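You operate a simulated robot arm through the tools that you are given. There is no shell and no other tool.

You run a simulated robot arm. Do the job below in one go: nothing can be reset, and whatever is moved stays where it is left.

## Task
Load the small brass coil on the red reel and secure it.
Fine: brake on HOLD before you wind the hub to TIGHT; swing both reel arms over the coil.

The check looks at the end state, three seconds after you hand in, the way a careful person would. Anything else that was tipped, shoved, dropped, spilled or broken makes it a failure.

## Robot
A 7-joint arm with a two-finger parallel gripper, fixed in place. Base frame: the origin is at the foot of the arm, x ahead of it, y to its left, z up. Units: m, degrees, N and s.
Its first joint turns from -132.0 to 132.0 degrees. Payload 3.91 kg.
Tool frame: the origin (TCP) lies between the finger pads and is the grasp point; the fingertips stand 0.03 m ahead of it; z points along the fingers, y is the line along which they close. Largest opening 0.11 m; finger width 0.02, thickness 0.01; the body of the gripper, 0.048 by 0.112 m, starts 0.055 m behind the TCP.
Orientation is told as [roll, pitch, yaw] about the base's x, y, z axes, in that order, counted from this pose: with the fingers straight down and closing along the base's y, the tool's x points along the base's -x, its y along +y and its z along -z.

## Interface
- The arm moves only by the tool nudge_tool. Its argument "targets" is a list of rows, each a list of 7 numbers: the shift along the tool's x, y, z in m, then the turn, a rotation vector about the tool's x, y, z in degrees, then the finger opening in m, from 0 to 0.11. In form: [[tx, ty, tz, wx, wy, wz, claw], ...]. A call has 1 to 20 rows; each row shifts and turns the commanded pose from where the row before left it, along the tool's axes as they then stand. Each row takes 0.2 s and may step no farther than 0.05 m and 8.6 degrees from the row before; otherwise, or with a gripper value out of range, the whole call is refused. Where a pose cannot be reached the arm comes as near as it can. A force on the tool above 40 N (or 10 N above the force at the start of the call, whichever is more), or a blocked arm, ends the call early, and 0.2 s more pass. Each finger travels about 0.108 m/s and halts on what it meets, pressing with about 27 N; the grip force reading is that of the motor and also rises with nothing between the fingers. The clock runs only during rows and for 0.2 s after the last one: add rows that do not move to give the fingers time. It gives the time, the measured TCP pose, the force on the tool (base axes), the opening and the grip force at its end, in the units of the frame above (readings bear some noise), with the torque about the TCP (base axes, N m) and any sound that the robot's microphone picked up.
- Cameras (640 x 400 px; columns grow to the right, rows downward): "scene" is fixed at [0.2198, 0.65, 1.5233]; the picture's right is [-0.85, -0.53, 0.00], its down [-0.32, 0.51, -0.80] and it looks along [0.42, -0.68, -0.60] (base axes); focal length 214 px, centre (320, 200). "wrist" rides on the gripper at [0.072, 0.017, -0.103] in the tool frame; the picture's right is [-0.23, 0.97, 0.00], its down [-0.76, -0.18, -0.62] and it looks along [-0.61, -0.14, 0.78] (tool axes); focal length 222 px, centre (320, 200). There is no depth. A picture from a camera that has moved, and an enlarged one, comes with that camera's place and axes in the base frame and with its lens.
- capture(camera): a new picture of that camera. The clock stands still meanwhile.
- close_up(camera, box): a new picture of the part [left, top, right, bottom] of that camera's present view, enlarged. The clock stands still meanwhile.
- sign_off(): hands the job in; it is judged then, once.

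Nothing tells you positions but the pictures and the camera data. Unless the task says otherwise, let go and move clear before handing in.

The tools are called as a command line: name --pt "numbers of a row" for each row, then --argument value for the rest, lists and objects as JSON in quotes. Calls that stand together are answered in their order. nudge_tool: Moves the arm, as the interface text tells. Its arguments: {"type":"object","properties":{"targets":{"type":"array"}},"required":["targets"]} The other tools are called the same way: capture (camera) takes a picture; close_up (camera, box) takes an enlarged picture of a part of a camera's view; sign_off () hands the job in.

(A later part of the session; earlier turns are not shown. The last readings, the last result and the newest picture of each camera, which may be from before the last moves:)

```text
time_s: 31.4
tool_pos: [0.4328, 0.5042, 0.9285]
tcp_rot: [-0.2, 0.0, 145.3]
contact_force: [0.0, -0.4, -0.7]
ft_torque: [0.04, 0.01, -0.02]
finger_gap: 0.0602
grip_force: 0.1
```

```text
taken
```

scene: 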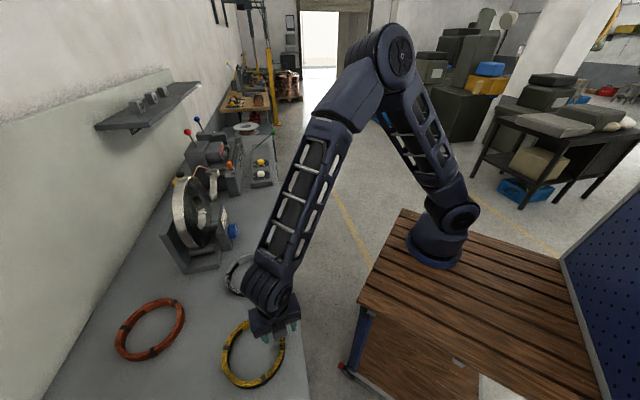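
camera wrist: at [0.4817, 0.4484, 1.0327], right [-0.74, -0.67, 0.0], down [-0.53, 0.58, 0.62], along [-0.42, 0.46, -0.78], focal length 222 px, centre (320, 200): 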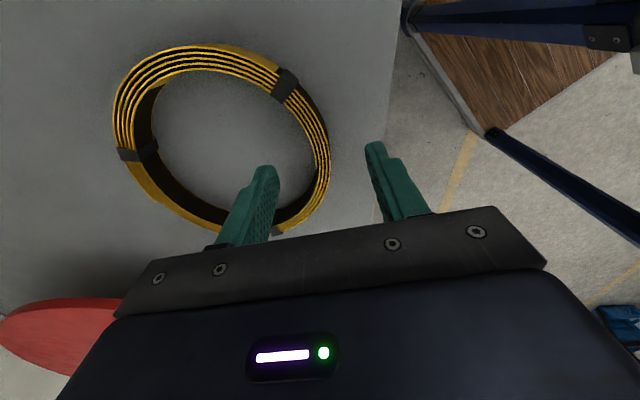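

The wall of the coil looks centred between the fingers. I'll zoom to check before descending.

close_up --camera "wrist" --box '[230, 90, 430, 250]'

```text
2.50 times, centred on (330, 170) of wrist
camera zoom: at [0.4817, 0.4484, 1.0327], right [-0.74, -0.67, 0.0], down [-0.53, 0.58, 0.62], along [-0.42, 0.46, -0.78], focal length 555 px, centre (295, 275)
```

zoom: 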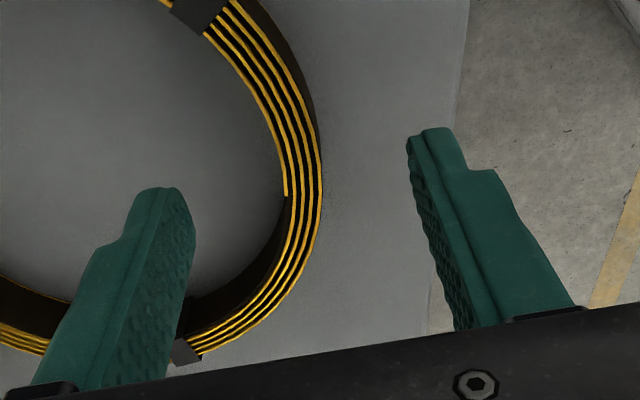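

The wall lies right under the grasp point. I'll descend in two parts, watching the force.

nudge_tool --pt "0 0 0.015 0 0 0 0.06" --pt "0 0 0.012 0 0 0 0.06" --pt "0 0 0 0 0 0 0.06"

capture --camera "wrist"

close_up --camera "scene" --box '[200, 280, 320, 400]'

```text
time_s: 32.2
tool_pos: [0.4336, 0.5041, 0.9026]
tcp_rot: [-0.2, 0.1, 145.2]
contact_force: [0.1, -0.6, 0.1]
ft_torque: [0.02, -0.01, -0.01]
finger_gap: 0.06
grip_force: 0.0
```

```text
taken
camera wrist: at [0.4826, 0.4478, 1.0069], right [-0.74, -0.67, 0.0], down [-0.53, 0.58, 0.62], along [-0.42, 0.46, -0.78], focal length 222 px, centre (320, 200)
```

wrist: 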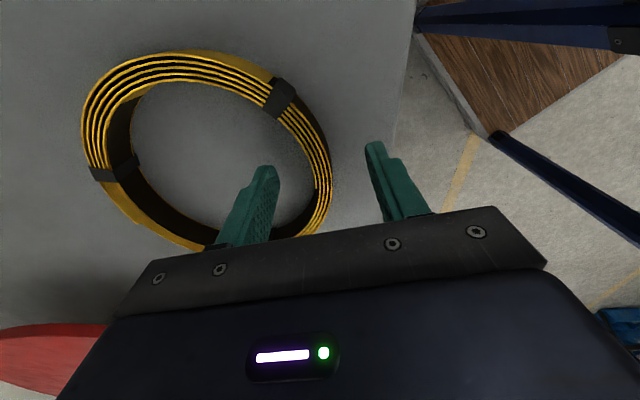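

```text
3.33 times, centred on (260, 340) of scene
camera zoom: at [0.2198, 0.65, 1.5233], right [-0.85, -0.53, 0.0], down [-0.32, 0.51, -0.8], along [0.42, -0.68, -0.6], focal length 715 px, centre (520, -267)
```

zoom: 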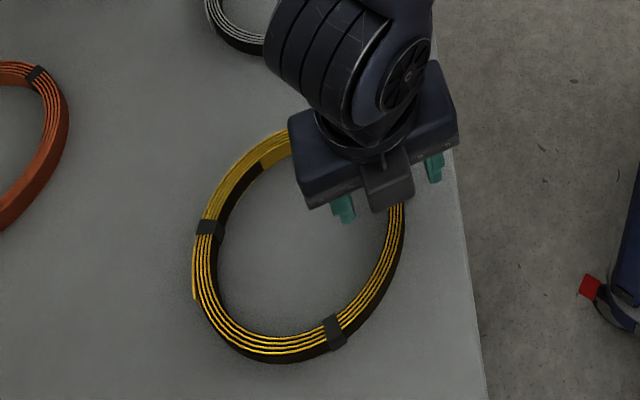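

The inner finger is inside the ring and the outer finger outside it. I'll lower in small steps to find the bench gently.

nudge_tool --pt "0 0 0.005 0 0 0 0.06" --pt "0 0 0 0 0 0 0.06"

nudge_tool --pt "0 0 0.002 0 0 0 0.06" --pt "0 0 0 0 0 0 0.06"

nudge_tool --pt "0 0 0.002 0 0 0 0.06" --pt "0 0 0 0 0 0 0.06"

```text
time_s: 32.8
tool_pos: [0.4347, 0.503, 0.8976]
tcp_rot: [-0.3, -0.1, 145.2]
contact_force: [-0.3, 0.3, 0.2]
ft_torque: [-0.01, 0.02, 0.01]
finger_gap: 0.06
grip_force: 0.1
```

```text
time_s: 33.4
tool_pos: [0.4338, 0.5029, 0.8952]
tcp_rot: [-0.2, 0.0, 145.1]
contact_force: [0.0, 0.0, -0.6]
ft_torque: [0.02, 0.04, 0.02]
finger_gap: 0.0601
grip_force: 0.0
```

```text
time_s: 34.0
tool_pos: [0.4325, 0.5024, 0.8932]
tcp_rot: [-0.2, 0.0, 145.2]
contact_force: [-0.3, -0.2, 0.3]
ft_torque: [0.02, -0.02, -0.01]
finger_gap: 0.06
grip_force: 0.1
```

No bench contact yet at fingertip z ≈ 0.863. That is low enough; closing on the coil wall now.

nudge_tool --pt "0 0 0 0 0 0 0.045" --pt "0 0 0 0 0 0 0.03" --pt "0 0 0 0 0 0 0.02" --pt "0 0 0 0 0 0 0.012" --pt "0 0 0 0 0 0 0.005" --pt "0 0 0 0 0 0 0.005"

capture --camera "wrist"

```text
time_s: 35.4
tool_pos: [0.4344, 0.5034, 0.8942]
tcp_rot: [-0.2, 0.0, 145.2]
contact_force: [1.4, -0.6, 0.5]
ft_torque: [-0.17, -0.11, 0.04]
finger_gap: 0.0113
grip_force: 26.8
```

```text
taken
camera wrist: at [0.4823, 0.4472, 0.9977], right [-0.74, -0.67, 0.0], down [-0.53, 0.58, 0.62], along [-0.42, 0.46, -0.78], focal length 222 px, centre (320, 200)
```

wrist: 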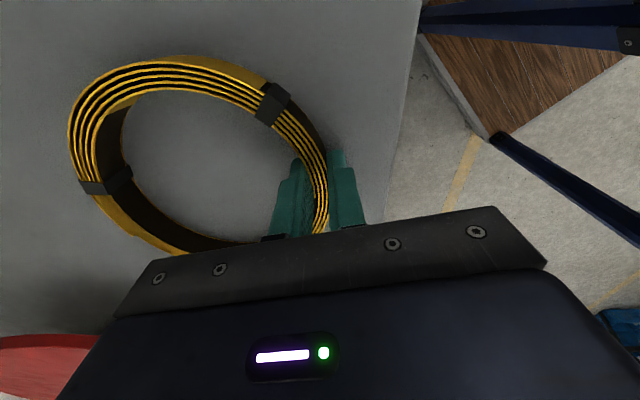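

Gripped with an 11 mm gap (the wall's thickness). I'll lift 2 cm and check the weight and whether the coil stays level.

nudge_tool --pt "0 0 -0.005 0 0 0 0.005" --pt "0 0 -0.005 0 0 0 0.005" --pt "0 0 -0.01 0 0 0 0.005" --pt "0 0 0 0 0 0 0.005"

capture --camera "wrist"

close_up --camera "scene" --box '[180, 270, 330, 400]'

```text
time_s: 36.4
tool_pos: [0.4345, 0.5016, 0.9134]
tcp_rot: [-0.2, 0.1, 145.1]
contact_force: [-0.9, 0.8, 3.7]
ft_torque: [0.0, 0.02, -0.04]
finger_gap: 0.0047
grip_force: 0.0
```

```text
taken
camera wrist: at [0.482, 0.447, 1.0178], right [-0.74, -0.67, 0.0], down [-0.53, 0.58, 0.62], along [-0.42, 0.46, -0.78], focal length 222 px, centre (320, 200)
```

wrist: 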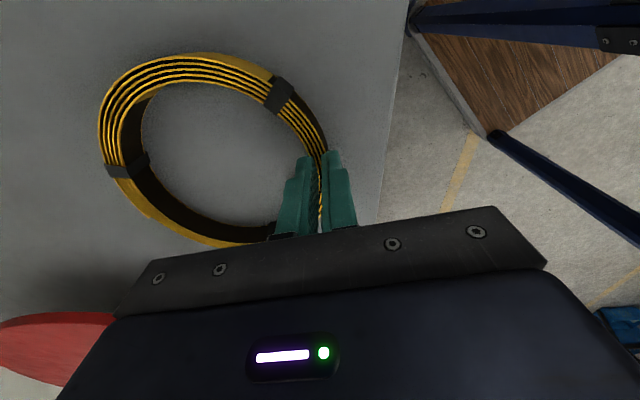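

```text
3.08 times, centred on (255, 335) of scene
camera zoom: at [0.2198, 0.65, 1.5233], right [-0.85, -0.53, 0.0], down [-0.32, 0.51, -0.8], along [0.42, -0.68, -0.6], focal length 660 px, centre (520, -215)
```

zoom: 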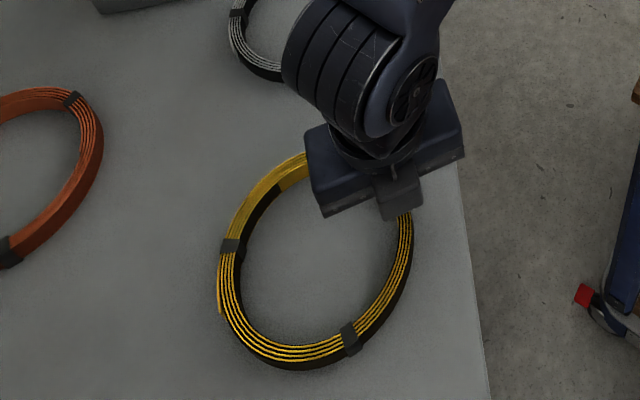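

The fingers have closed past the wall thickness (4.7 mm), so the coil slipped out downward and is lying on the bench. I'll open and look at it before re-gripping lower.

nudge_tool --pt "0 0 0 0 0 0 0.03" --pt "0 0 0 0 0 0 0.06" --pt "0 0 0 0 0 0 0.06" --pt "0 0 -0.01 0 0 0 0.06" --pt "0 0 -0.01 0 0 0 0.06" --pt "0 0 0 0 0 0 0.06"

capture --camera "wrist"

close_up --camera "wrist" --box '[90, 30, 430, 260]'

```text
time_s: 37.8
tool_pos: [0.4346, 0.5021, 0.9332]
tcp_rot: [-0.1, 0.0, 145.2]
contact_force: [-0.3, -0.4, 1.2]
ft_torque: [0.0, 0.02, 0.02]
finger_gap: 0.0602
grip_force: 0.0
```

```text
taken
camera wrist: at [0.4823, 0.4471, 1.0376], right [-0.74, -0.67, 0.0], down [-0.53, 0.58, 0.62], along [-0.42, 0.46, -0.78], focal length 222 px, centre (320, 200)
```

wrist: 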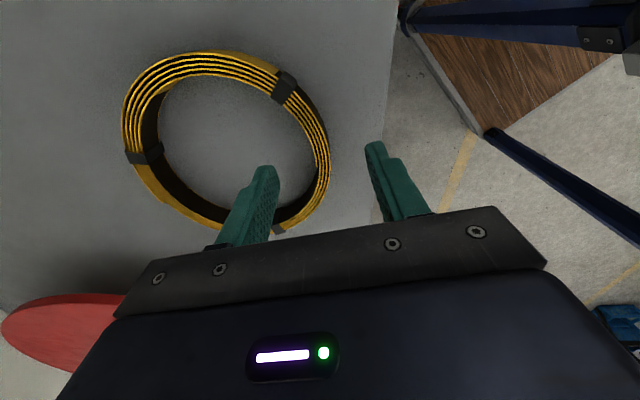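

```text
1.74 times, centred on (260, 145) of wrist
camera zoom: at [0.4823, 0.4471, 1.0376], right [-0.74, -0.67, 0.0], down [-0.53, 0.58, 0.62], along [-0.42, 0.46, -0.78], focal length 386 px, centre (424, 296)
```

zoom: 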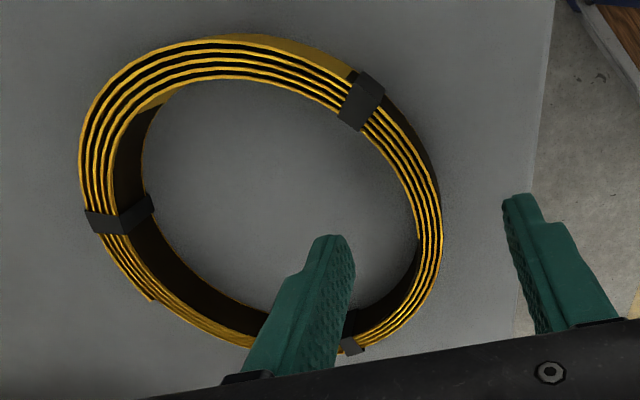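

The coil lies flat and unmoved. I'll go back down, this time until the fingertips just meet the bench, for a deeper grip.

nudge_tool --pt "0 0 0.02 0 0 0 0.05" --pt "0 0 0.018 0 0 0 0.05" --pt "0 0 0.004 0 0 0 0.05" --pt "0 0 0 0 0 0 0.05"

nudge_tool --pt "0 0 0.0015 0 0 0 0.05" --pt "0 0 0 0 0 0 0.05"

nudge_tool --pt "0 0 0.0015 0 0 0 0.05" --pt "0 0 0 0 0 0 0.05"

nudge_tool --pt "0 0 0.0015 0 0 0 0.05" --pt "0 0 0 0 0 0 0.05"

```text
time_s: 38.8
tool_pos: [0.4343, 0.5027, 0.8917]
tcp_rot: [-0.2, 0.0, 145.1]
contact_force: [0.6, -0.2, 0.0]
ft_torque: [0.02, -0.02, -0.03]
finger_gap: 0.0501
grip_force: 0.1
```

```text
time_s: 39.4
tool_pos: [0.4356, 0.5033, 0.8897]
tcp_rot: [-0.2, 0.0, 145.2]
contact_force: [-0.9, 0.6, -0.3]
ft_torque: [0.0, 0.01, 0.04]
finger_gap: 0.0501
grip_force: 0.0
```

```text
time_s: 40.2
tool_pos: [0.4353, 0.5028, 0.8903]
tcp_rot: [-0.3, 0.1, 145.2]
contact_force: [-0.8, -3.3, 12.9]
ft_torque: [-0.4, 0.28, 0.11]
finger_gap: 0.0519
grip_force: 1.6
stopped in row 2: the force on the tool passed its limit at 42 N (the readings are from after the stop); the commanded pose is now the measured one
```

```text
time_s: 40.7
tool_pos: [0.4351, 0.5053, 0.8891]
tcp_rot: [-0.5, 0.0, 145.2]
contact_force: [-2.5, -4.6, 13.4]
ft_torque: [-0.53, 0.45, 0.05]
finger_gap: 0.0534
grip_force: 3.7
stopped in row 2: the force on the tool passed its limit at 42 N (the readings are from after the stop); the commanded pose is now the measured one
```

The bench is at z ≈ 0.860 (fingertips just touched it). I'll back off 1.5 mm, close, and lift in small increments to gauge the weight and moment.

nudge_tool --pt "0 0 -0.0015 0 0 0 0.05" --pt "0 0 0 0 0 0 0.03" --pt "0 0 0 0 0 0 0.02" --pt "0 0 0 0 0 0 0.01" --pt "0 0 0 0 0 0 0.0" --pt "0 0 0 0 0 0 0.0" --pt "0 0 0 0 0 0 0.0"

nudge_tool --pt "0 0 -0.002 0 0 0 0.0" --pt "0 0 0 0 0 0 0.0"

nudge_tool --pt "0 0 -0.002 0 0 0 0.0" --pt "0 0 0 0 0 0 0.0"

capture --camera "wrist"

```text
time_s: 42.3
tool_pos: [0.4353, 0.5051, 0.8908]
tcp_rot: [-0.5, 0.1, 145.2]
contact_force: [-0.8, -0.9, -1.2]
ft_torque: [-0.27, 0.17, 0.01]
finger_gap: 0.0114
grip_force: 27.5
```

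```text
time_s: 42.9
tool_pos: [0.4349, 0.5052, 0.8934]
tcp_rot: [-0.3, 0.2, 145.2]
contact_force: [0.5, -0.1, -4.3]
ft_torque: [-0.24, 0.16, 0.01]
finger_gap: 0.0112
grip_force: 26.8
```

```text
time_s: 43.5
tool_pos: [0.4367, 0.5042, 0.8948]
tcp_rot: [-0.3, 0.1, 145.3]
contact_force: [0.0, 0.7, -3.7]
ft_torque: [-0.22, 0.14, 0.0]
finger_gap: 0.011
grip_force: 27.8
```

```text
taken
camera wrist: at [0.4843, 0.4488, 0.9989], right [-0.74, -0.67, -0.01], down [-0.53, 0.58, 0.62], along [-0.41, 0.47, -0.78], focal length 222 px, centre (320, 200)
```

wrist: 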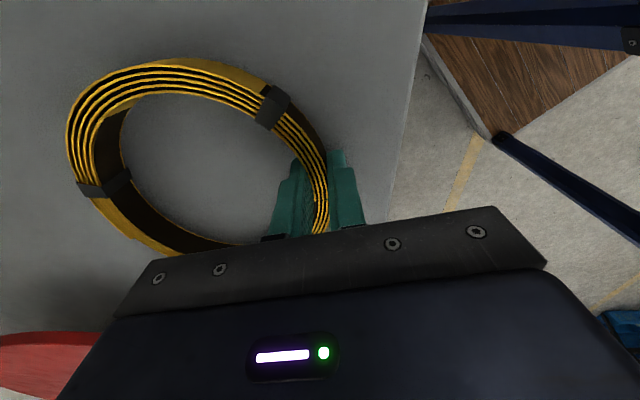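

The load reads about 4 N (≈0.4 kg) with 0.26 N·m, and the grip is holding. I'll keep lifting slowly and watch the gap.

nudge_tool --pt "0 0 -0.002 0 0 0 0.0" --pt "0 0 -0.002 0 0 0 0.0" --pt "0 0 -0.002 0 0 0 0.0" --pt "0 0 0 0 0 0 0.0"

capture --camera "wrist"

close_up --camera "scene" --box '[180, 270, 330, 400]'

```text
time_s: 44.5
tool_pos: [0.4358, 0.5045, 0.9025]
tcp_rot: [-0.4, 0.0, 145.2]
contact_force: [-0.6, -0.3, -4.4]
ft_torque: [-0.26, 0.14, 0.0]
finger_gap: 0.011
grip_force: 27.1
```

```text
taken
camera wrist: at [0.4839, 0.4493, 1.0056], right [-0.74, -0.67, -0.01], down [-0.53, 0.58, 0.62], along [-0.41, 0.47, -0.78], focal length 222 px, centre (320, 200)
```

wrist: 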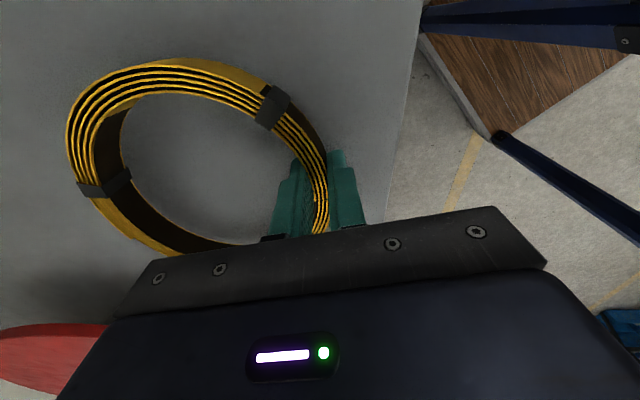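

```text
3.08 times, centred on (255, 335) of scene
camera zoom: at [0.2198, 0.65, 1.5233], right [-0.85, -0.53, 0.0], down [-0.32, 0.51, -0.8], along [0.42, -0.68, -0.6], focal length 660 px, centre (520, -215)
```

zoom: 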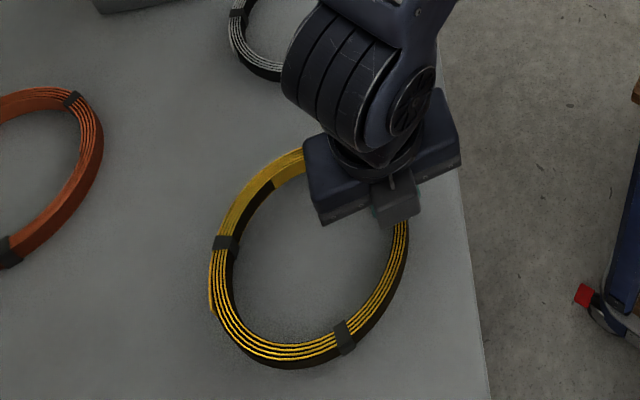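

The coil is held rigidly and level, weighing about 4.4 N. I'll keep lifting smoothly.

nudge_tool --pt "0 0 -0.002 0 0 0 0.0" --pt "0 0 -0.003 0 0 0 0.0" --pt "0 0 -0.004 0 0 0 0.0" --pt "0 0 -0.004 0 0 0 0.0" --pt "0 0 -0.004 0 0 0 0.0" --pt "0 0 -0.004 0 0 0 0.0" --pt "0 0 -0.004 0 0 0 0.0" --pt "0 0 -0.004 0 0 0 0.0" --pt "0 0 -0.004 0 0 0 0.0" --pt "0 0 -0.004 0 0 0 0.0" --pt "0 0 -0.003 0 0 0 0.0" --pt "0 0 -0.002 0 0 0 0.0" --pt "0 0 0 0 0 0 0.0"

capture --camera "wrist"

capture --camera "scene"

```text
time_s: 47.3
tool_pos: [0.4346, 0.5041, 0.9431]
tcp_rot: [-0.3, 0.1, 145.3]
contact_force: [1.8, -0.6, -4.2]
ft_torque: [-0.25, 0.14, 0.01]
finger_gap: 0.0112
grip_force: 27.2
```

```text
taken
camera wrist: at [0.4832, 0.4485, 1.047], right [-0.74, -0.67, -0.01], down [-0.53, 0.58, 0.62], along [-0.41, 0.47, -0.78], focal length 222 px, centre (320, 200)
```

wrist: 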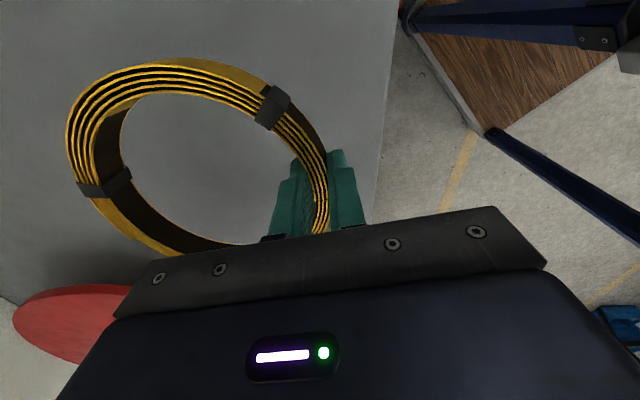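

```text
taken
```

scene: 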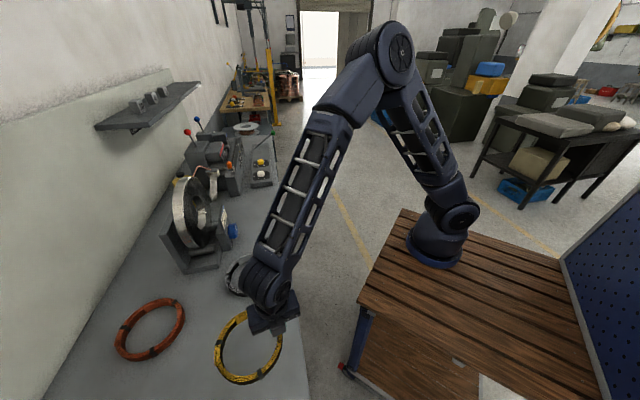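

Stable. Continuing up to about z = 1.05.

nudge_tool --pt "0 0 -0.003 0 0 0 0.0" --pt "0 0 -0.005 0 0 0 0.0" --pt "0 0 -0.006 0 0 0 0.0" --pt "0 0 -0.006 0 0 0 0.0" --pt "0 0 -0.006 0 0 0 0.0" --pt "0 0 -0.006 0 0 0 0.0" --pt "0 0 -0.006 0 0 0 0.0" --pt "0 0 -0.006 0 0 0 0.0" --pt "0 0 -0.006 0 0 0 0.0" --pt "0 0 -0.006 0 0 0 0.0" --pt "0 0 -0.006 0 0 0 0.0" --pt "0 0 -0.006 0 0 0 0.0" --pt "0 0 -0.006 0 0 0 0.0" --pt "0 0 -0.006 0 0 0 0.0" --pt "0 0 -0.006 0 0 0 0.0" --pt "0 0 -0.006 0 0 0 0.0" --pt "0 0 -0.006 0 0 0 0.0" --pt "0 0 -0.005 0 0 0 0.0" --pt "0 0 -0.003 0 0 0 0.0" --pt "0 0 0 0 0 0 0.0"

capture --camera "wrist"

```text
time_s: 51.5
tool_pos: [0.4354, 0.5042, 1.0493]
tcp_rot: [-0.3, 0.1, 145.2]
contact_force: [0.1, -0.1, -4.0]
ft_torque: [-0.24, 0.13, 0.02]
finger_gap: 0.0115
grip_force: 26.9
```

```text
taken
camera wrist: at [0.4832, 0.448, 1.1532], right [-0.74, -0.67, -0.01], down [-0.53, 0.58, 0.62], along [-0.41, 0.47, -0.78], focal length 222 px, centre (320, 200)
```

wrist: 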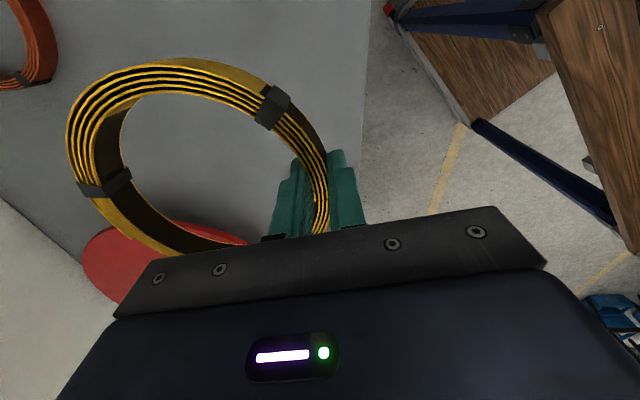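

The grip is solid. I'll zoom on the held coil to measure where its centre sits relative to the tool.

close_up --camera "wrist" --box '[50, 50, 350, 260]'

```text
1.90 times, centred on (200, 155) of wrist
camera zoom: at [0.4832, 0.448, 1.1532], right [-0.74, -0.67, -0.01], down [-0.53, 0.58, 0.62], along [-0.41, 0.47, -0.78], focal length 423 px, centre (549, 286)
```

zoom: 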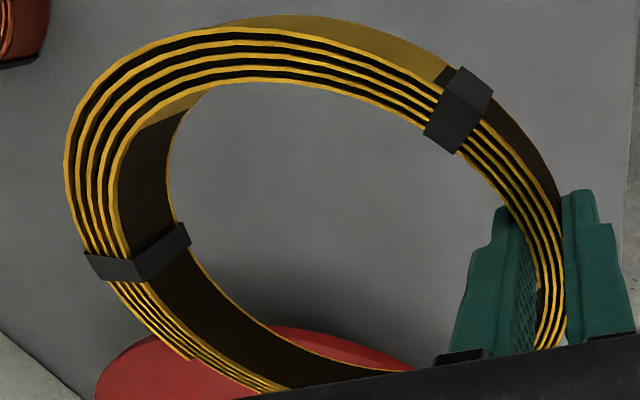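

The coil centre sits about 73 mm from the grasp point along the tool's −y. I'll carry it at z ≈ 1.05 to above the reel, smoothly, keeping the yaw, so that its centre comes over the hub.

nudge_tool --pt "-0.0043 -0.0038 0 0 0 0 0.0" --pt "-0.0087 -0.0076 0 0 0 0 0.0" --pt "-0.013 -0.0114 0 0 0 0 0.0" --pt "-0.0174 -0.0151 0 0 0 0 0.0" --pt "-0.0174 -0.0151 0 0 0 0 0.0" --pt "-0.0174 -0.0151 0 0 0 0 0.0" --pt "-0.0174 -0.0151 0 0 0 0 0.0" --pt "-0.0174 -0.0151 0 0 0 0 0.0" --pt "-0.0174 -0.0151 0 0 0 0 0.0" --pt "-0.0174 -0.0151 0 0 0 0 0.0" --pt "-0.0174 -0.0151 0 0 0 0 0.0" --pt "-0.0174 -0.0151 0 0 0 0 0.0" --pt "-0.0174 -0.0151 0 0 0 0 0.0" --pt "-0.0174 -0.0151 0 0 0 0 0.0" --pt "-0.0174 -0.0151 0 0 0 0 0.0" --pt "-0.0174 -0.0151 0 0 0 0 0.0" --pt "-0.013 -0.0114 0 0 0 0 0.0" --pt "-0.0087 -0.0076 0 0 0 0 0.0" --pt "-0.0043 -0.0038 0 0 0 0 0.0" --pt "0 0 0 0 0 0 0.0"

capture --camera "wrist"

close_up --camera "wrist" --box '[50, 50, 350, 260]'

```text
time_s: 55.7
tool_pos: [0.3444, 0.86, 1.0505]
tcp_rot: [-0.4, 0.2, 145.3]
contact_force: [-0.9, -0.9, -4.8]
ft_torque: [-0.25, 0.15, -0.01]
finger_gap: 0.0111
grip_force: 27.1
```

```text
taken
camera wrist: at [0.3928, 0.8051, 1.1546], right [-0.74, -0.67, -0.01], down [-0.53, 0.58, 0.62], along [-0.41, 0.47, -0.78], focal length 222 px, centre (320, 200)
```

wrist: 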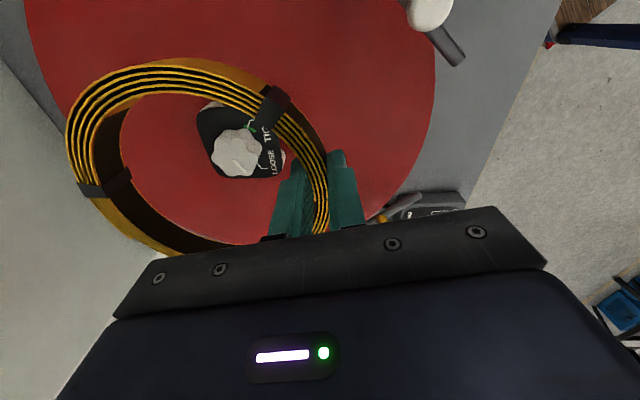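

```text
1.90 times, centred on (200, 155) of wrist
camera zoom: at [0.3928, 0.8051, 1.1546], right [-0.74, -0.67, -0.01], down [-0.53, 0.58, 0.62], along [-0.41, 0.47, -0.78], focal length 423 px, centre (549, 286)
```

zoom: 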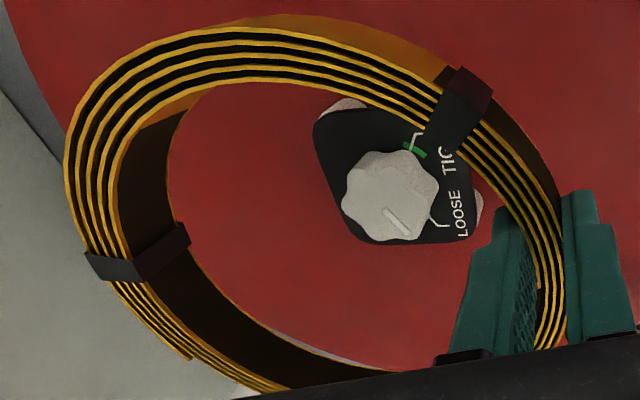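

The coil is centred over the hub within about 2 mm. I'll lower it to just above the disc, checking along the way.

nudge_tool --pt "0 0 0.003 0 0 0 0.0" --pt "0 0 0.005 0 0 0 0.0" --pt "0 0 0.006 0 0 0 0.0" --pt "0 0 0.006 0 0 0 0.0" --pt "0 0 0.006 0 0 0 0.0" --pt "0 0 0.006 0 0 0 0.0" --pt "0 0 0.006 0 0 0 0.0" --pt "0 0 0.006 0 0 0 0.0" --pt "0 0 0.006 0 0 0 0.0" --pt "0 0 0.005 0 0 0 0.0" --pt "0 0 0.003 0 0 0 0.0" --pt "0 0 0 0 0 0 0.0"

capture --camera "wrist"

close_up --camera "wrist" --box '[50, 50, 350, 260]'

```text
time_s: 58.3
tool_pos: [0.3436, 0.8611, 0.9931]
tcp_rot: [-0.4, 0.1, 145.2]
contact_force: [0.2, -0.3, -4.4]
ft_torque: [-0.27, 0.15, -0.01]
finger_gap: 0.011
grip_force: 26.9
```

```text
taken
camera wrist: at [0.3924, 0.8053, 1.0967], right [-0.74, -0.67, -0.01], down [-0.53, 0.58, 0.62], along [-0.41, 0.47, -0.78], focal length 222 px, centre (320, 200)
```

wrist: 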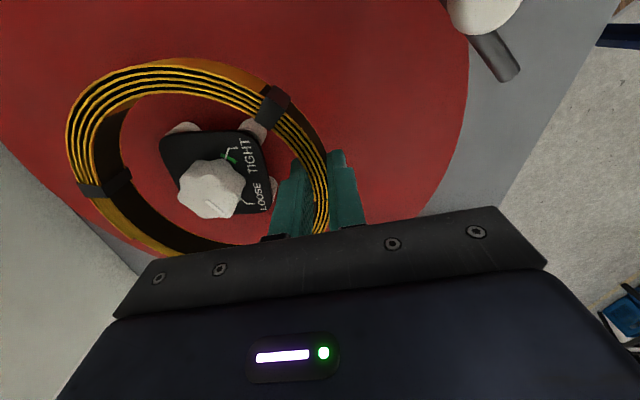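

```text
1.90 times, centred on (200, 155) of wrist
camera zoom: at [0.3924, 0.8053, 1.0967], right [-0.74, -0.67, -0.01], down [-0.53, 0.58, 0.62], along [-0.41, 0.47, -0.78], focal length 423 px, centre (549, 286)
```

zoom: 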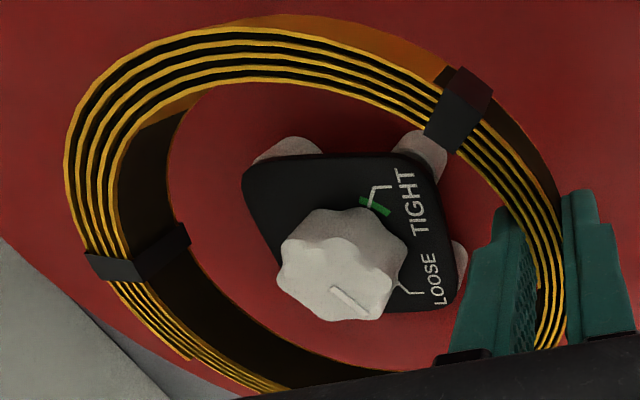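

The hub with four jaws sits nicely inside the ring. I'll correct 3 mm towards the hub and lower towards the disc, watching the force.

nudge_tool --pt "0.0005 -0.0015 0.003 0 0 0 0.0" --pt "0.0005 -0.0015 0.005 0 0 0 0.0" --pt "0 0 0.006 0 0 0 0.0" --pt "0 0 0.006 0 0 0 0.0" --pt "0 0 0.006 0 0 0 0.0" --pt "0 0 0.004 0 0 0 0.0" --pt "0 0 0.002 0 0 0 0.0" --pt "0 0 0 0 0 0 0.0"

capture --camera "wrist"

close_up --camera "wrist" --box '[50, 50, 350, 260]'

```text
time_s: 60.1
tool_pos: [0.3473, 0.8629, 0.96]
tcp_rot: [-0.4, 0.1, 145.2]
contact_force: [0.2, -0.3, -3.9]
ft_torque: [-0.24, 0.15, -0.01]
finger_gap: 0.0111
grip_force: 27.0
```

```text
taken
camera wrist: at [0.3952, 0.8075, 1.0641], right [-0.74, -0.67, -0.01], down [-0.53, 0.58, 0.62], along [-0.41, 0.47, -0.78], focal length 222 px, centre (320, 200)
```

wrist: 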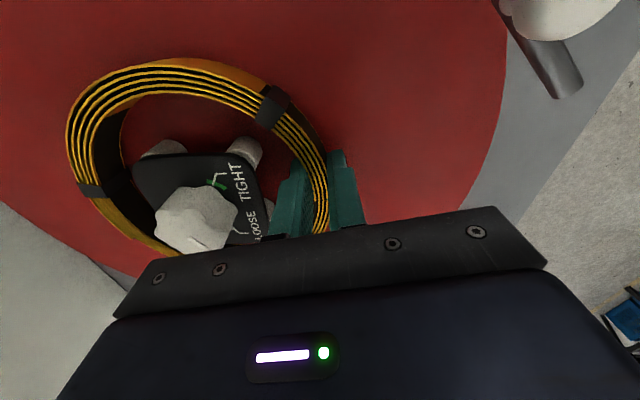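

```text
1.90 times, centred on (200, 155) of wrist
camera zoom: at [0.3952, 0.8075, 1.0641], right [-0.74, -0.67, -0.01], down [-0.53, 0.58, 0.62], along [-0.41, 0.47, -0.78], focal length 423 px, centre (549, 286)
```

zoom: 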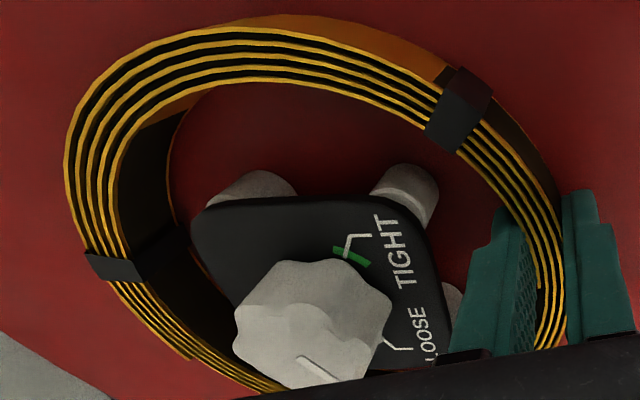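

Still hanging free (about −4 N). I'll continue in small steps until the disc takes the weight.

nudge_tool --pt "0 0 0.003 0 0 0 0.0" --pt "0 0 0.002 0 0 0 0.0" --pt "0 0 0 0 0 0 0.0"

nudge_tool --pt "0 0 0.002 0 0 0 0.0" --pt "0 0 0 0 0 0 0.0"

nudge_tool --pt "0 0 0.002 0 0 0 0.0" --pt "0 0 0 0 0 0 0.0"

```text
time_s: 60.9
tool_pos: [0.3462, 0.8635, 0.955]
tcp_rot: [-0.4, 0.1, 145.2]
contact_force: [0.0, -0.4, -4.7]
ft_torque: [-0.23, 0.18, 0.0]
finger_gap: 0.0112
grip_force: 26.4
```

```text
time_s: 61.5
tool_pos: [0.3465, 0.8639, 0.9553]
tcp_rot: [-0.5, 0.1, 145.2]
contact_force: [-1.8, -2.3, 11.0]
ft_torque: [-0.5, 0.05, -0.01]
finger_gap: 0.0112
grip_force: 27.4
```

```text
time_s: 62.1
tool_pos: [0.3458, 0.8632, 0.9548]
tcp_rot: [-0.6, 0.0, 145.1]
contact_force: [-1.6, -0.4, 28.4]
ft_torque: [-0.48, 0.4, 0.0]
finger_gap: 0.0112
grip_force: 27.1
```

The disc took the weight at TCP z ≈ 0.955. I'll ease off the pressure and open the fingers.

nudge_tool --pt "0 0 -0.0025 0 0 0 0.0" --pt "0 0 0 0 0 0 0.005" --pt "0 0 0 0 0 0 0.012" --pt "0 0 0 0 0 0 0.018" --pt "0 0 0 0 0 0 0.026" --pt "0 0 0 0 0 0 0.034" --pt "0 0 0 0 0 0 0.034"

capture --camera "wrist"

close_up --camera "wrist" --box '[50, 50, 350, 260]'

```text
time_s: 63.7
tool_pos: [0.3461, 0.8632, 0.9546]
tcp_rot: [-0.4, 0.1, 145.2]
contact_force: [8.4, 6.3, 10.0]
ft_torque: [0.0, -0.09, 0.05]
finger_gap: 0.0291
grip_force: 0.1
```

```text
taken
camera wrist: at [0.3954, 0.8079, 1.0581], right [-0.74, -0.67, -0.01], down [-0.53, 0.58, 0.62], along [-0.41, 0.47, -0.78], focal length 222 px, centre (320, 200)
```

wrist: 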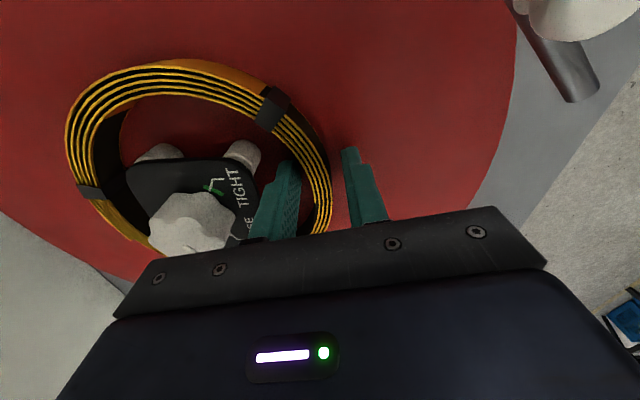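

```text
1.90 times, centred on (200, 155) of wrist
camera zoom: at [0.3954, 0.8079, 1.0581], right [-0.74, -0.67, -0.01], down [-0.53, 0.58, 0.62], along [-0.41, 0.47, -0.78], focal length 423 px, centre (549, 286)
```

zoom: 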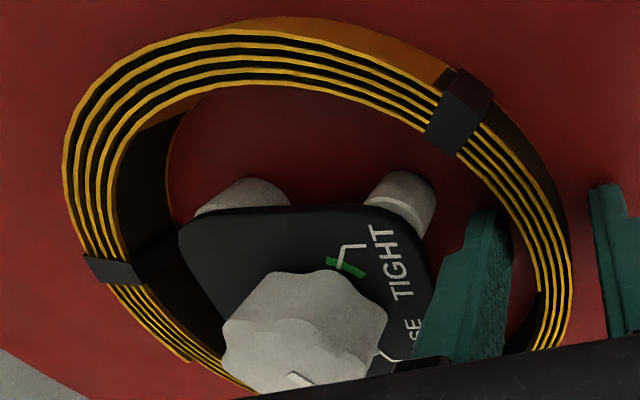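

The coil is resting on the disc, and the fingertips are lightly rubbing the disc too. I'll lift straight up with the present opening.

nudge_tool --pt "0 0 -0.003 0 0 0 0.03" --pt "0 0 -0.005 0 0 0 0.03" --pt "0 0 -0.01 0 0 0 0.03" --pt "0 0 -0.015 0 0 0 0.03" --pt "0 0 -0.02 0 0 0 0.03" --pt "0 0 -0.03 0 0 0 0.03" --pt "0 0 -0.03 0 0 0 0.03" --pt "0 0 0 0 0 0 0.03"

capture --camera "wrist"

close_up --camera "wrist" --box '[100, 20, 420, 230]'

```text
time_s: 65.5
tool_pos: [0.3459, 0.8621, 1.0669]
tcp_rot: [-0.5, 0.1, 145.2]
contact_force: [-0.7, 0.6, -0.3]
ft_torque: [0.0, 0.02, 0.02]
finger_gap: 0.0301
grip_force: 0.0
```

```text
taken
camera wrist: at [0.3947, 0.8073, 1.1709], right [-0.74, -0.67, -0.01], down [-0.53, 0.58, 0.62], along [-0.41, 0.47, -0.78], focal length 222 px, centre (320, 200)
```

wrist: 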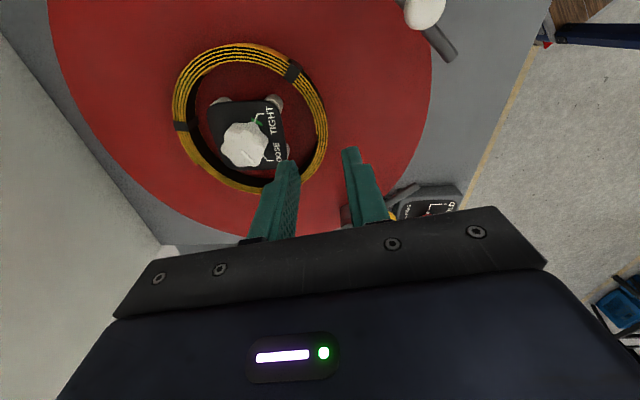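

```text
1.90 times, centred on (260, 125) of wrist
camera zoom: at [0.3947, 0.8073, 1.1709], right [-0.74, -0.67, -0.01], down [-0.53, 0.58, 0.62], along [-0.41, 0.47, -0.78], focal length 423 px, centre (434, 343)
```

zoom: 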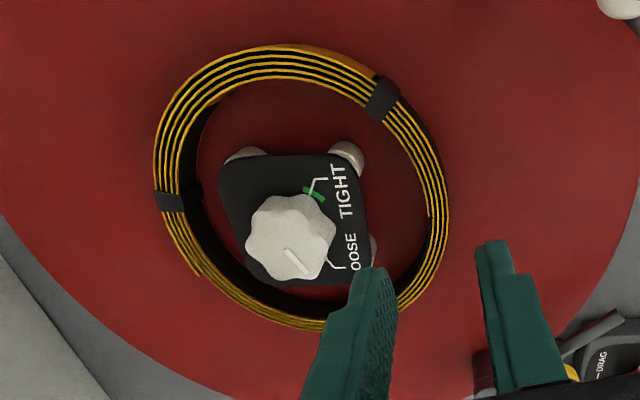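

The coil lies flat around the hub, centred to within about 5 mm. The knob needs about +120° (counter-clockwise) to TIGHT and lies slightly beyond vertical-tool reach, so I'll turn the wrist to yaw ≈ 7° and lean the fingers outward 15°.

nudge_tool --pt "0 0 -0.01 0 0 8.1 0.03" --pt "0 0 0 0 0 8.1 0.04" --pt "0 0 0 0 0 8.1 0.05" --pt "0 0 0 0 0 8.1 0.07" --pt "0 0 0 0 0 8.1 0.07" --pt "0 0 0 0 0 8.1 0.07" --pt "0 0 0 0 0 8.1 0.07" --pt "0 0 0 0 0 8.1 0.07" --pt "0 0 0 0 0 8.1 0.07" --pt "0 0 0 0 0 8.1 0.07" --pt "0 0 0 0 0 8.1 0.07" --pt "0 0 0 0 0 8.1 0.07" --pt "0 0 0 0 0 8.1 0.07" --pt "0 0 0 0 0 8.1 0.07" --pt "0 0 0 0 0 8.1 0.07" --pt "0 0 0 0 0 8.1 0.07" --pt "0 0 0 0 0 8.1 0.07" --pt "0 0 0 0 0 0 0.07"

nudge_tool --pt "0 0 0 0 -7.5 0 0.07" --pt "0 0 0 0 -7.5 0 0.07" --pt "0 0 0 0 0 0 0.07"

capture --camera "wrist"

```text
time_s: 69.3
tool_pos: [0.3465, 0.862, 1.0767]
tcp_rot: [0.3, -0.4, 7.4]
contact_force: [0.1, -0.4, -0.8]
ft_torque: [-0.03, 0.02, -0.01]
finger_gap: 0.0701
grip_force: 0.1
```

```text
time_s: 70.1
tool_pos: [0.3465, 0.8626, 1.0767]
tcp_rot: [0.3, -15.5, 7.5]
contact_force: [0.5, -0.3, -0.1]
ft_torque: [0.0, 0.01, 0.0]
finger_gap: 0.0703
grip_force: 0.1
```

```text
taken
camera wrist: at [0.2469, 0.8662, 1.158], right [0.09, 0.99, 0.07], down [0.59, -0.11, 0.8], along [0.8, -0.03, -0.59], focal length 222 px, centre (320, 200)
```

wrist: 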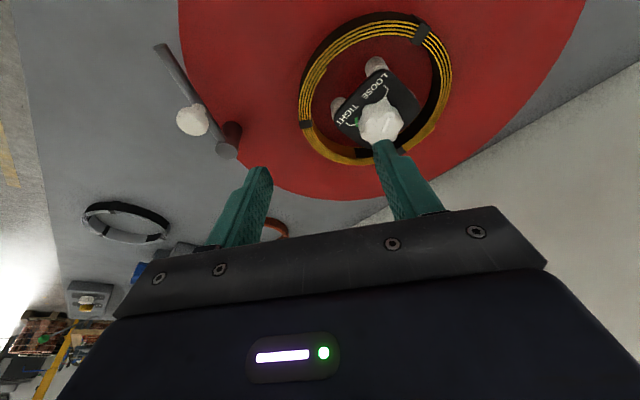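

The tilt is as planned. Now I move over the hub knob, still above it, to test the reach.

nudge_tool --pt "-0.0077 0.0143 0.0142 0 0 0 0.07" --pt "-0.0077 0.0143 0.0142 0 0 0 0.07" --pt "-0.0077 0.0143 0.0142 0 0 0 0.07" --pt "-0.0077 0.0143 0.0142 0 0 0 0.07" --pt "0 0 0 0 0 0 0.07"

capture --camera "wrist"

close_up --camera "wrist" --box '[220, 60, 420, 220]'

```text
time_s: 71.3
tool_pos: [0.3836, 0.9252, 1.0305]
tcp_rot: [0.3, -15.3, 7.4]
contact_force: [0.4, 1.0, 0.8]
ft_torque: [-0.01, -0.04, 0.03]
finger_gap: 0.07
grip_force: 0.1
```

```text
taken
camera wrist: at [0.2842, 0.9292, 1.1115], right [0.09, 0.99, 0.06], down [0.59, -0.11, 0.8], along [0.8, -0.03, -0.59], focal length 222 px, centre (320, 200)
```

wrist: 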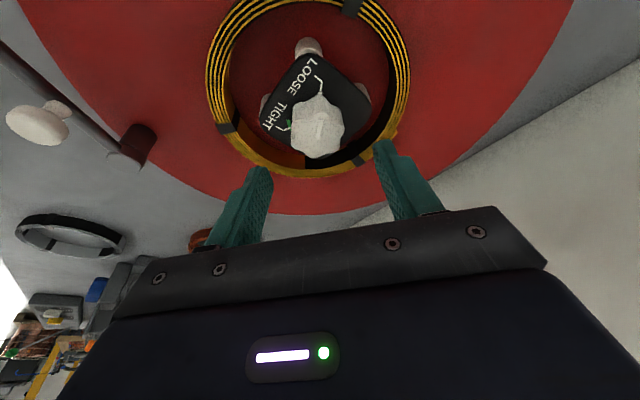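

```text
2.50 times, centred on (320, 140) of wrist
camera zoom: at [0.2842, 0.9292, 1.1115], right [0.09, 0.99, 0.06], down [0.59, -0.11, 0.8], along [0.8, -0.03, -0.59], focal length 555 px, centre (320, 350)
```

zoom: 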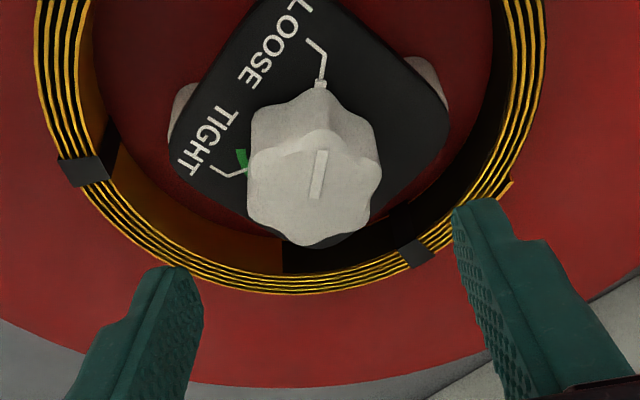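

The reach is fine here and the knob is centred between the fingers. I'll descend straight down until the fingertips flank the knob, just above the hub plate.

nudge_tool --pt "0.0031 0 0.0106 0 0 0 0.07" --pt "0.0031 0 0.0106 0 0 0 0.07" --pt "0.0031 0 0.0106 0 0 0 0.07" --pt "0.0025 0 0.0085 0 0 0 0.07" --pt "0 0 0 0 0 0 0.07"

capture --camera "wrist"

close_up --camera "wrist" --box '[220, 60, 420, 220]'

```text
time_s: 72.5
tool_pos: [0.3823, 0.9247, 0.9891]
tcp_rot: [0.2, -15.4, 7.5]
contact_force: [0.3, -0.4, -1.6]
ft_torque: [0.02, 0.04, 0.0]
finger_gap: 0.0699
grip_force: 0.0
```

```text
taken
camera wrist: at [0.2826, 0.929, 1.07], right [0.09, 0.99, 0.06], down [0.59, -0.11, 0.8], along [0.8, -0.03, -0.59], focal length 222 px, centre (320, 200)
```

wrist: 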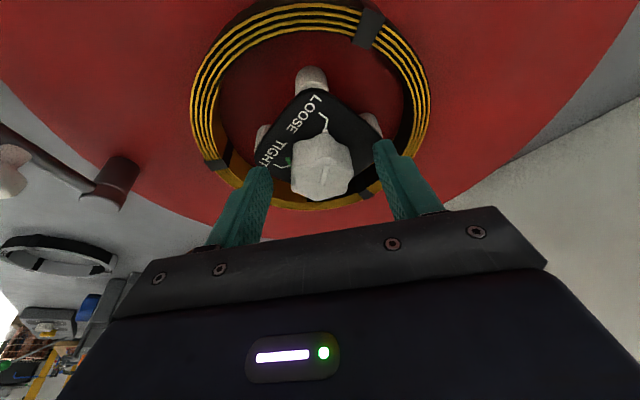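

```text
2.50 times, centred on (320, 140) of wrist
camera zoom: at [0.2826, 0.929, 1.07], right [0.09, 0.99, 0.06], down [0.59, -0.11, 0.8], along [0.8, -0.03, -0.59], focal length 555 px, centre (320, 350)
```

zoom: 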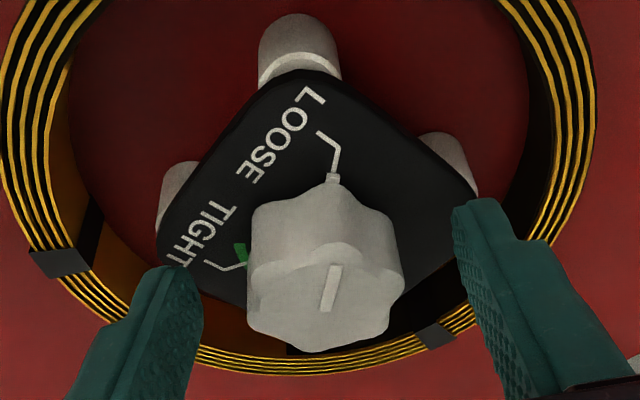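

The fingertips flank the knob about 6 mm above the hub plate. Closing on it.

nudge_tool --pt "0 0 0 0 0 0 0.055" --pt "0 0 0 0 0 0 0.046" --pt "0 0 0 0 0 0 0.04" --pt "0 0 0 0 0 0 0.034" --pt "0 0 0 0 0 0 0.03" --pt "0 0 0 0 0 0 0.03"

close_up --camera "wrist" --box '[220, 60, 420, 220]'

```text
time_s: 73.9
tool_pos: [0.3829, 0.9258, 0.9886]
tcp_rot: [0.3, -15.5, 7.5]
contact_force: [0.1, 7.6, 1.1]
ft_torque: [-0.18, -0.14, 0.09]
finger_gap: 0.0372
grip_force: 44.9
```

```text
2.50 times, centred on (320, 140) of wrist
camera zoom: at [0.2826, 0.9292, 1.07], right [0.09, 0.99, 0.06], down [0.59, -0.11, 0.8], along [0.8, -0.03, -0.59], focal length 555 px, centre (320, 350)
```

zoom: 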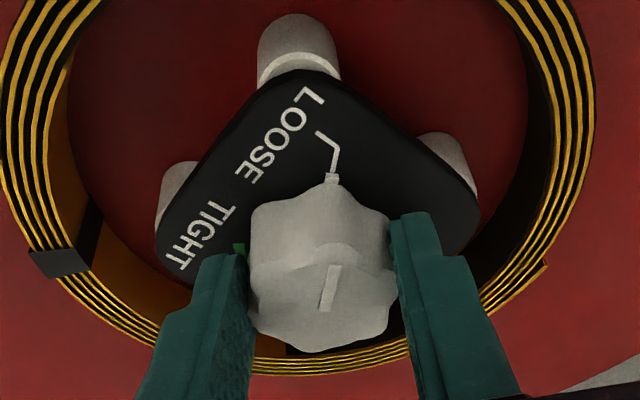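

Gripped at 37 mm. I'll relieve the 1 mm side load and turn the knob counter-clockwise about the knob's vertical axis, 40° first.

nudge_tool --pt "0 0.0008 0 0 0 0 0.03" --pt "-5e-05 -0.00074 0 -2.125 0 -7.713 0.03" --pt "-5e-05 -0.00074 0 -2.125 0 -7.713 0.03" --pt "-5e-05 -0.00074 0 -2.125 0 -7.713 0.03" --pt "-5e-05 -0.00074 0 -2.125 0 -7.713 0.03" --pt "0 0 0 0 0 0 0.03"

capture --camera "wrist"

close_up --camera "wrist" --box '[220, 60, 420, 220]'

```text
time_s: 75.3
tool_pos: [0.3841, 0.9229, 0.9884]
tcp_rot: [0.2, -15.5, 39.5]
contact_force: [3.2, -14.7, -2.1]
ft_torque: [-0.42, -0.12, -1.15]
finger_gap: 0.0374
grip_force: 45.2
```

```text
taken
camera wrist: at [0.2974, 0.8737, 1.0695], right [-0.45, 0.89, 0.06], down [0.55, 0.22, 0.8], along [0.7, 0.4, -0.59], focal length 222 px, centre (320, 200)
```

wrist: 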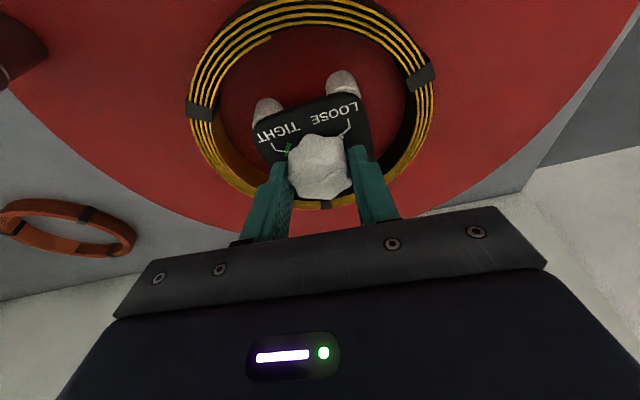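

```text
2.50 times, centred on (320, 140) of wrist
camera zoom: at [0.2974, 0.8737, 1.0695], right [-0.45, 0.89, 0.06], down [0.55, 0.22, 0.8], along [0.7, 0.4, -0.59], focal length 555 px, centre (320, 350)
```

zoom: 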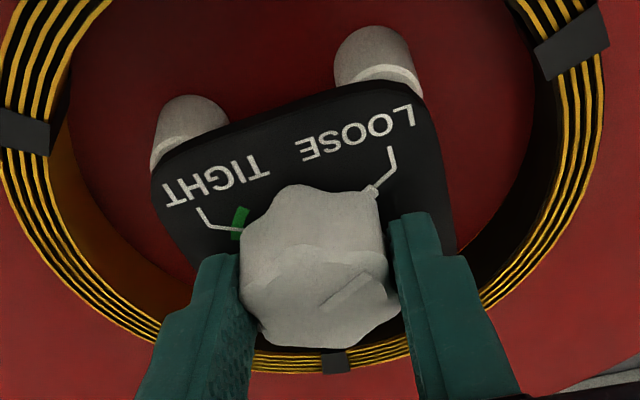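

The pointer stayed at LOOSE with a 1.15 N·m reaction: the knob is against its LOOSE stop this way, so the winding goes the other way, clockwise over the long ~240° arc (like a normal screw). I'll release, rise, turn back to yaw ≈ 127° and re-grip for clockwise winding.

nudge_tool --pt "0 0 0 0 0 0 0.05" --pt "0 0 0 0 0 0 0.065" --pt "0 0 0 0 0 0 0.065" --pt "-0.004 0 -0.0145 0 0 0 0.065" --pt "-0.004 0 -0.0145 0 0 0 0.065" --pt "0 0 0 0 0 0 0.065"

close_up --camera "wrist" --box '[220, 40, 420, 200]'

```text
time_s: 76.7
tool_pos: [0.3841, 0.9233, 1.0177]
tcp_rot: [0.2, -15.5, 39.4]
contact_force: [-0.3, 0.8, -0.1]
ft_torque: [0.02, 0.02, 0.02]
finger_gap: 0.0651
grip_force: 0.0
```

```text
2.50 times, centred on (320, 120) of wrist
camera zoom: at [0.297, 0.8736, 1.099], right [-0.45, 0.89, 0.06], down [0.55, 0.22, 0.8], along [0.7, 0.4, -0.59], focal length 555 px, centre (320, 400)
```

zoom: 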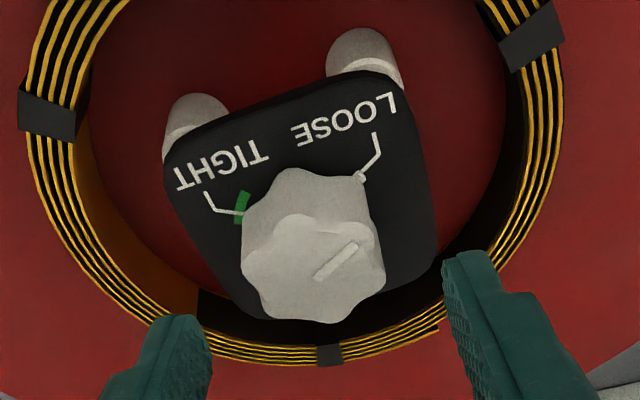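

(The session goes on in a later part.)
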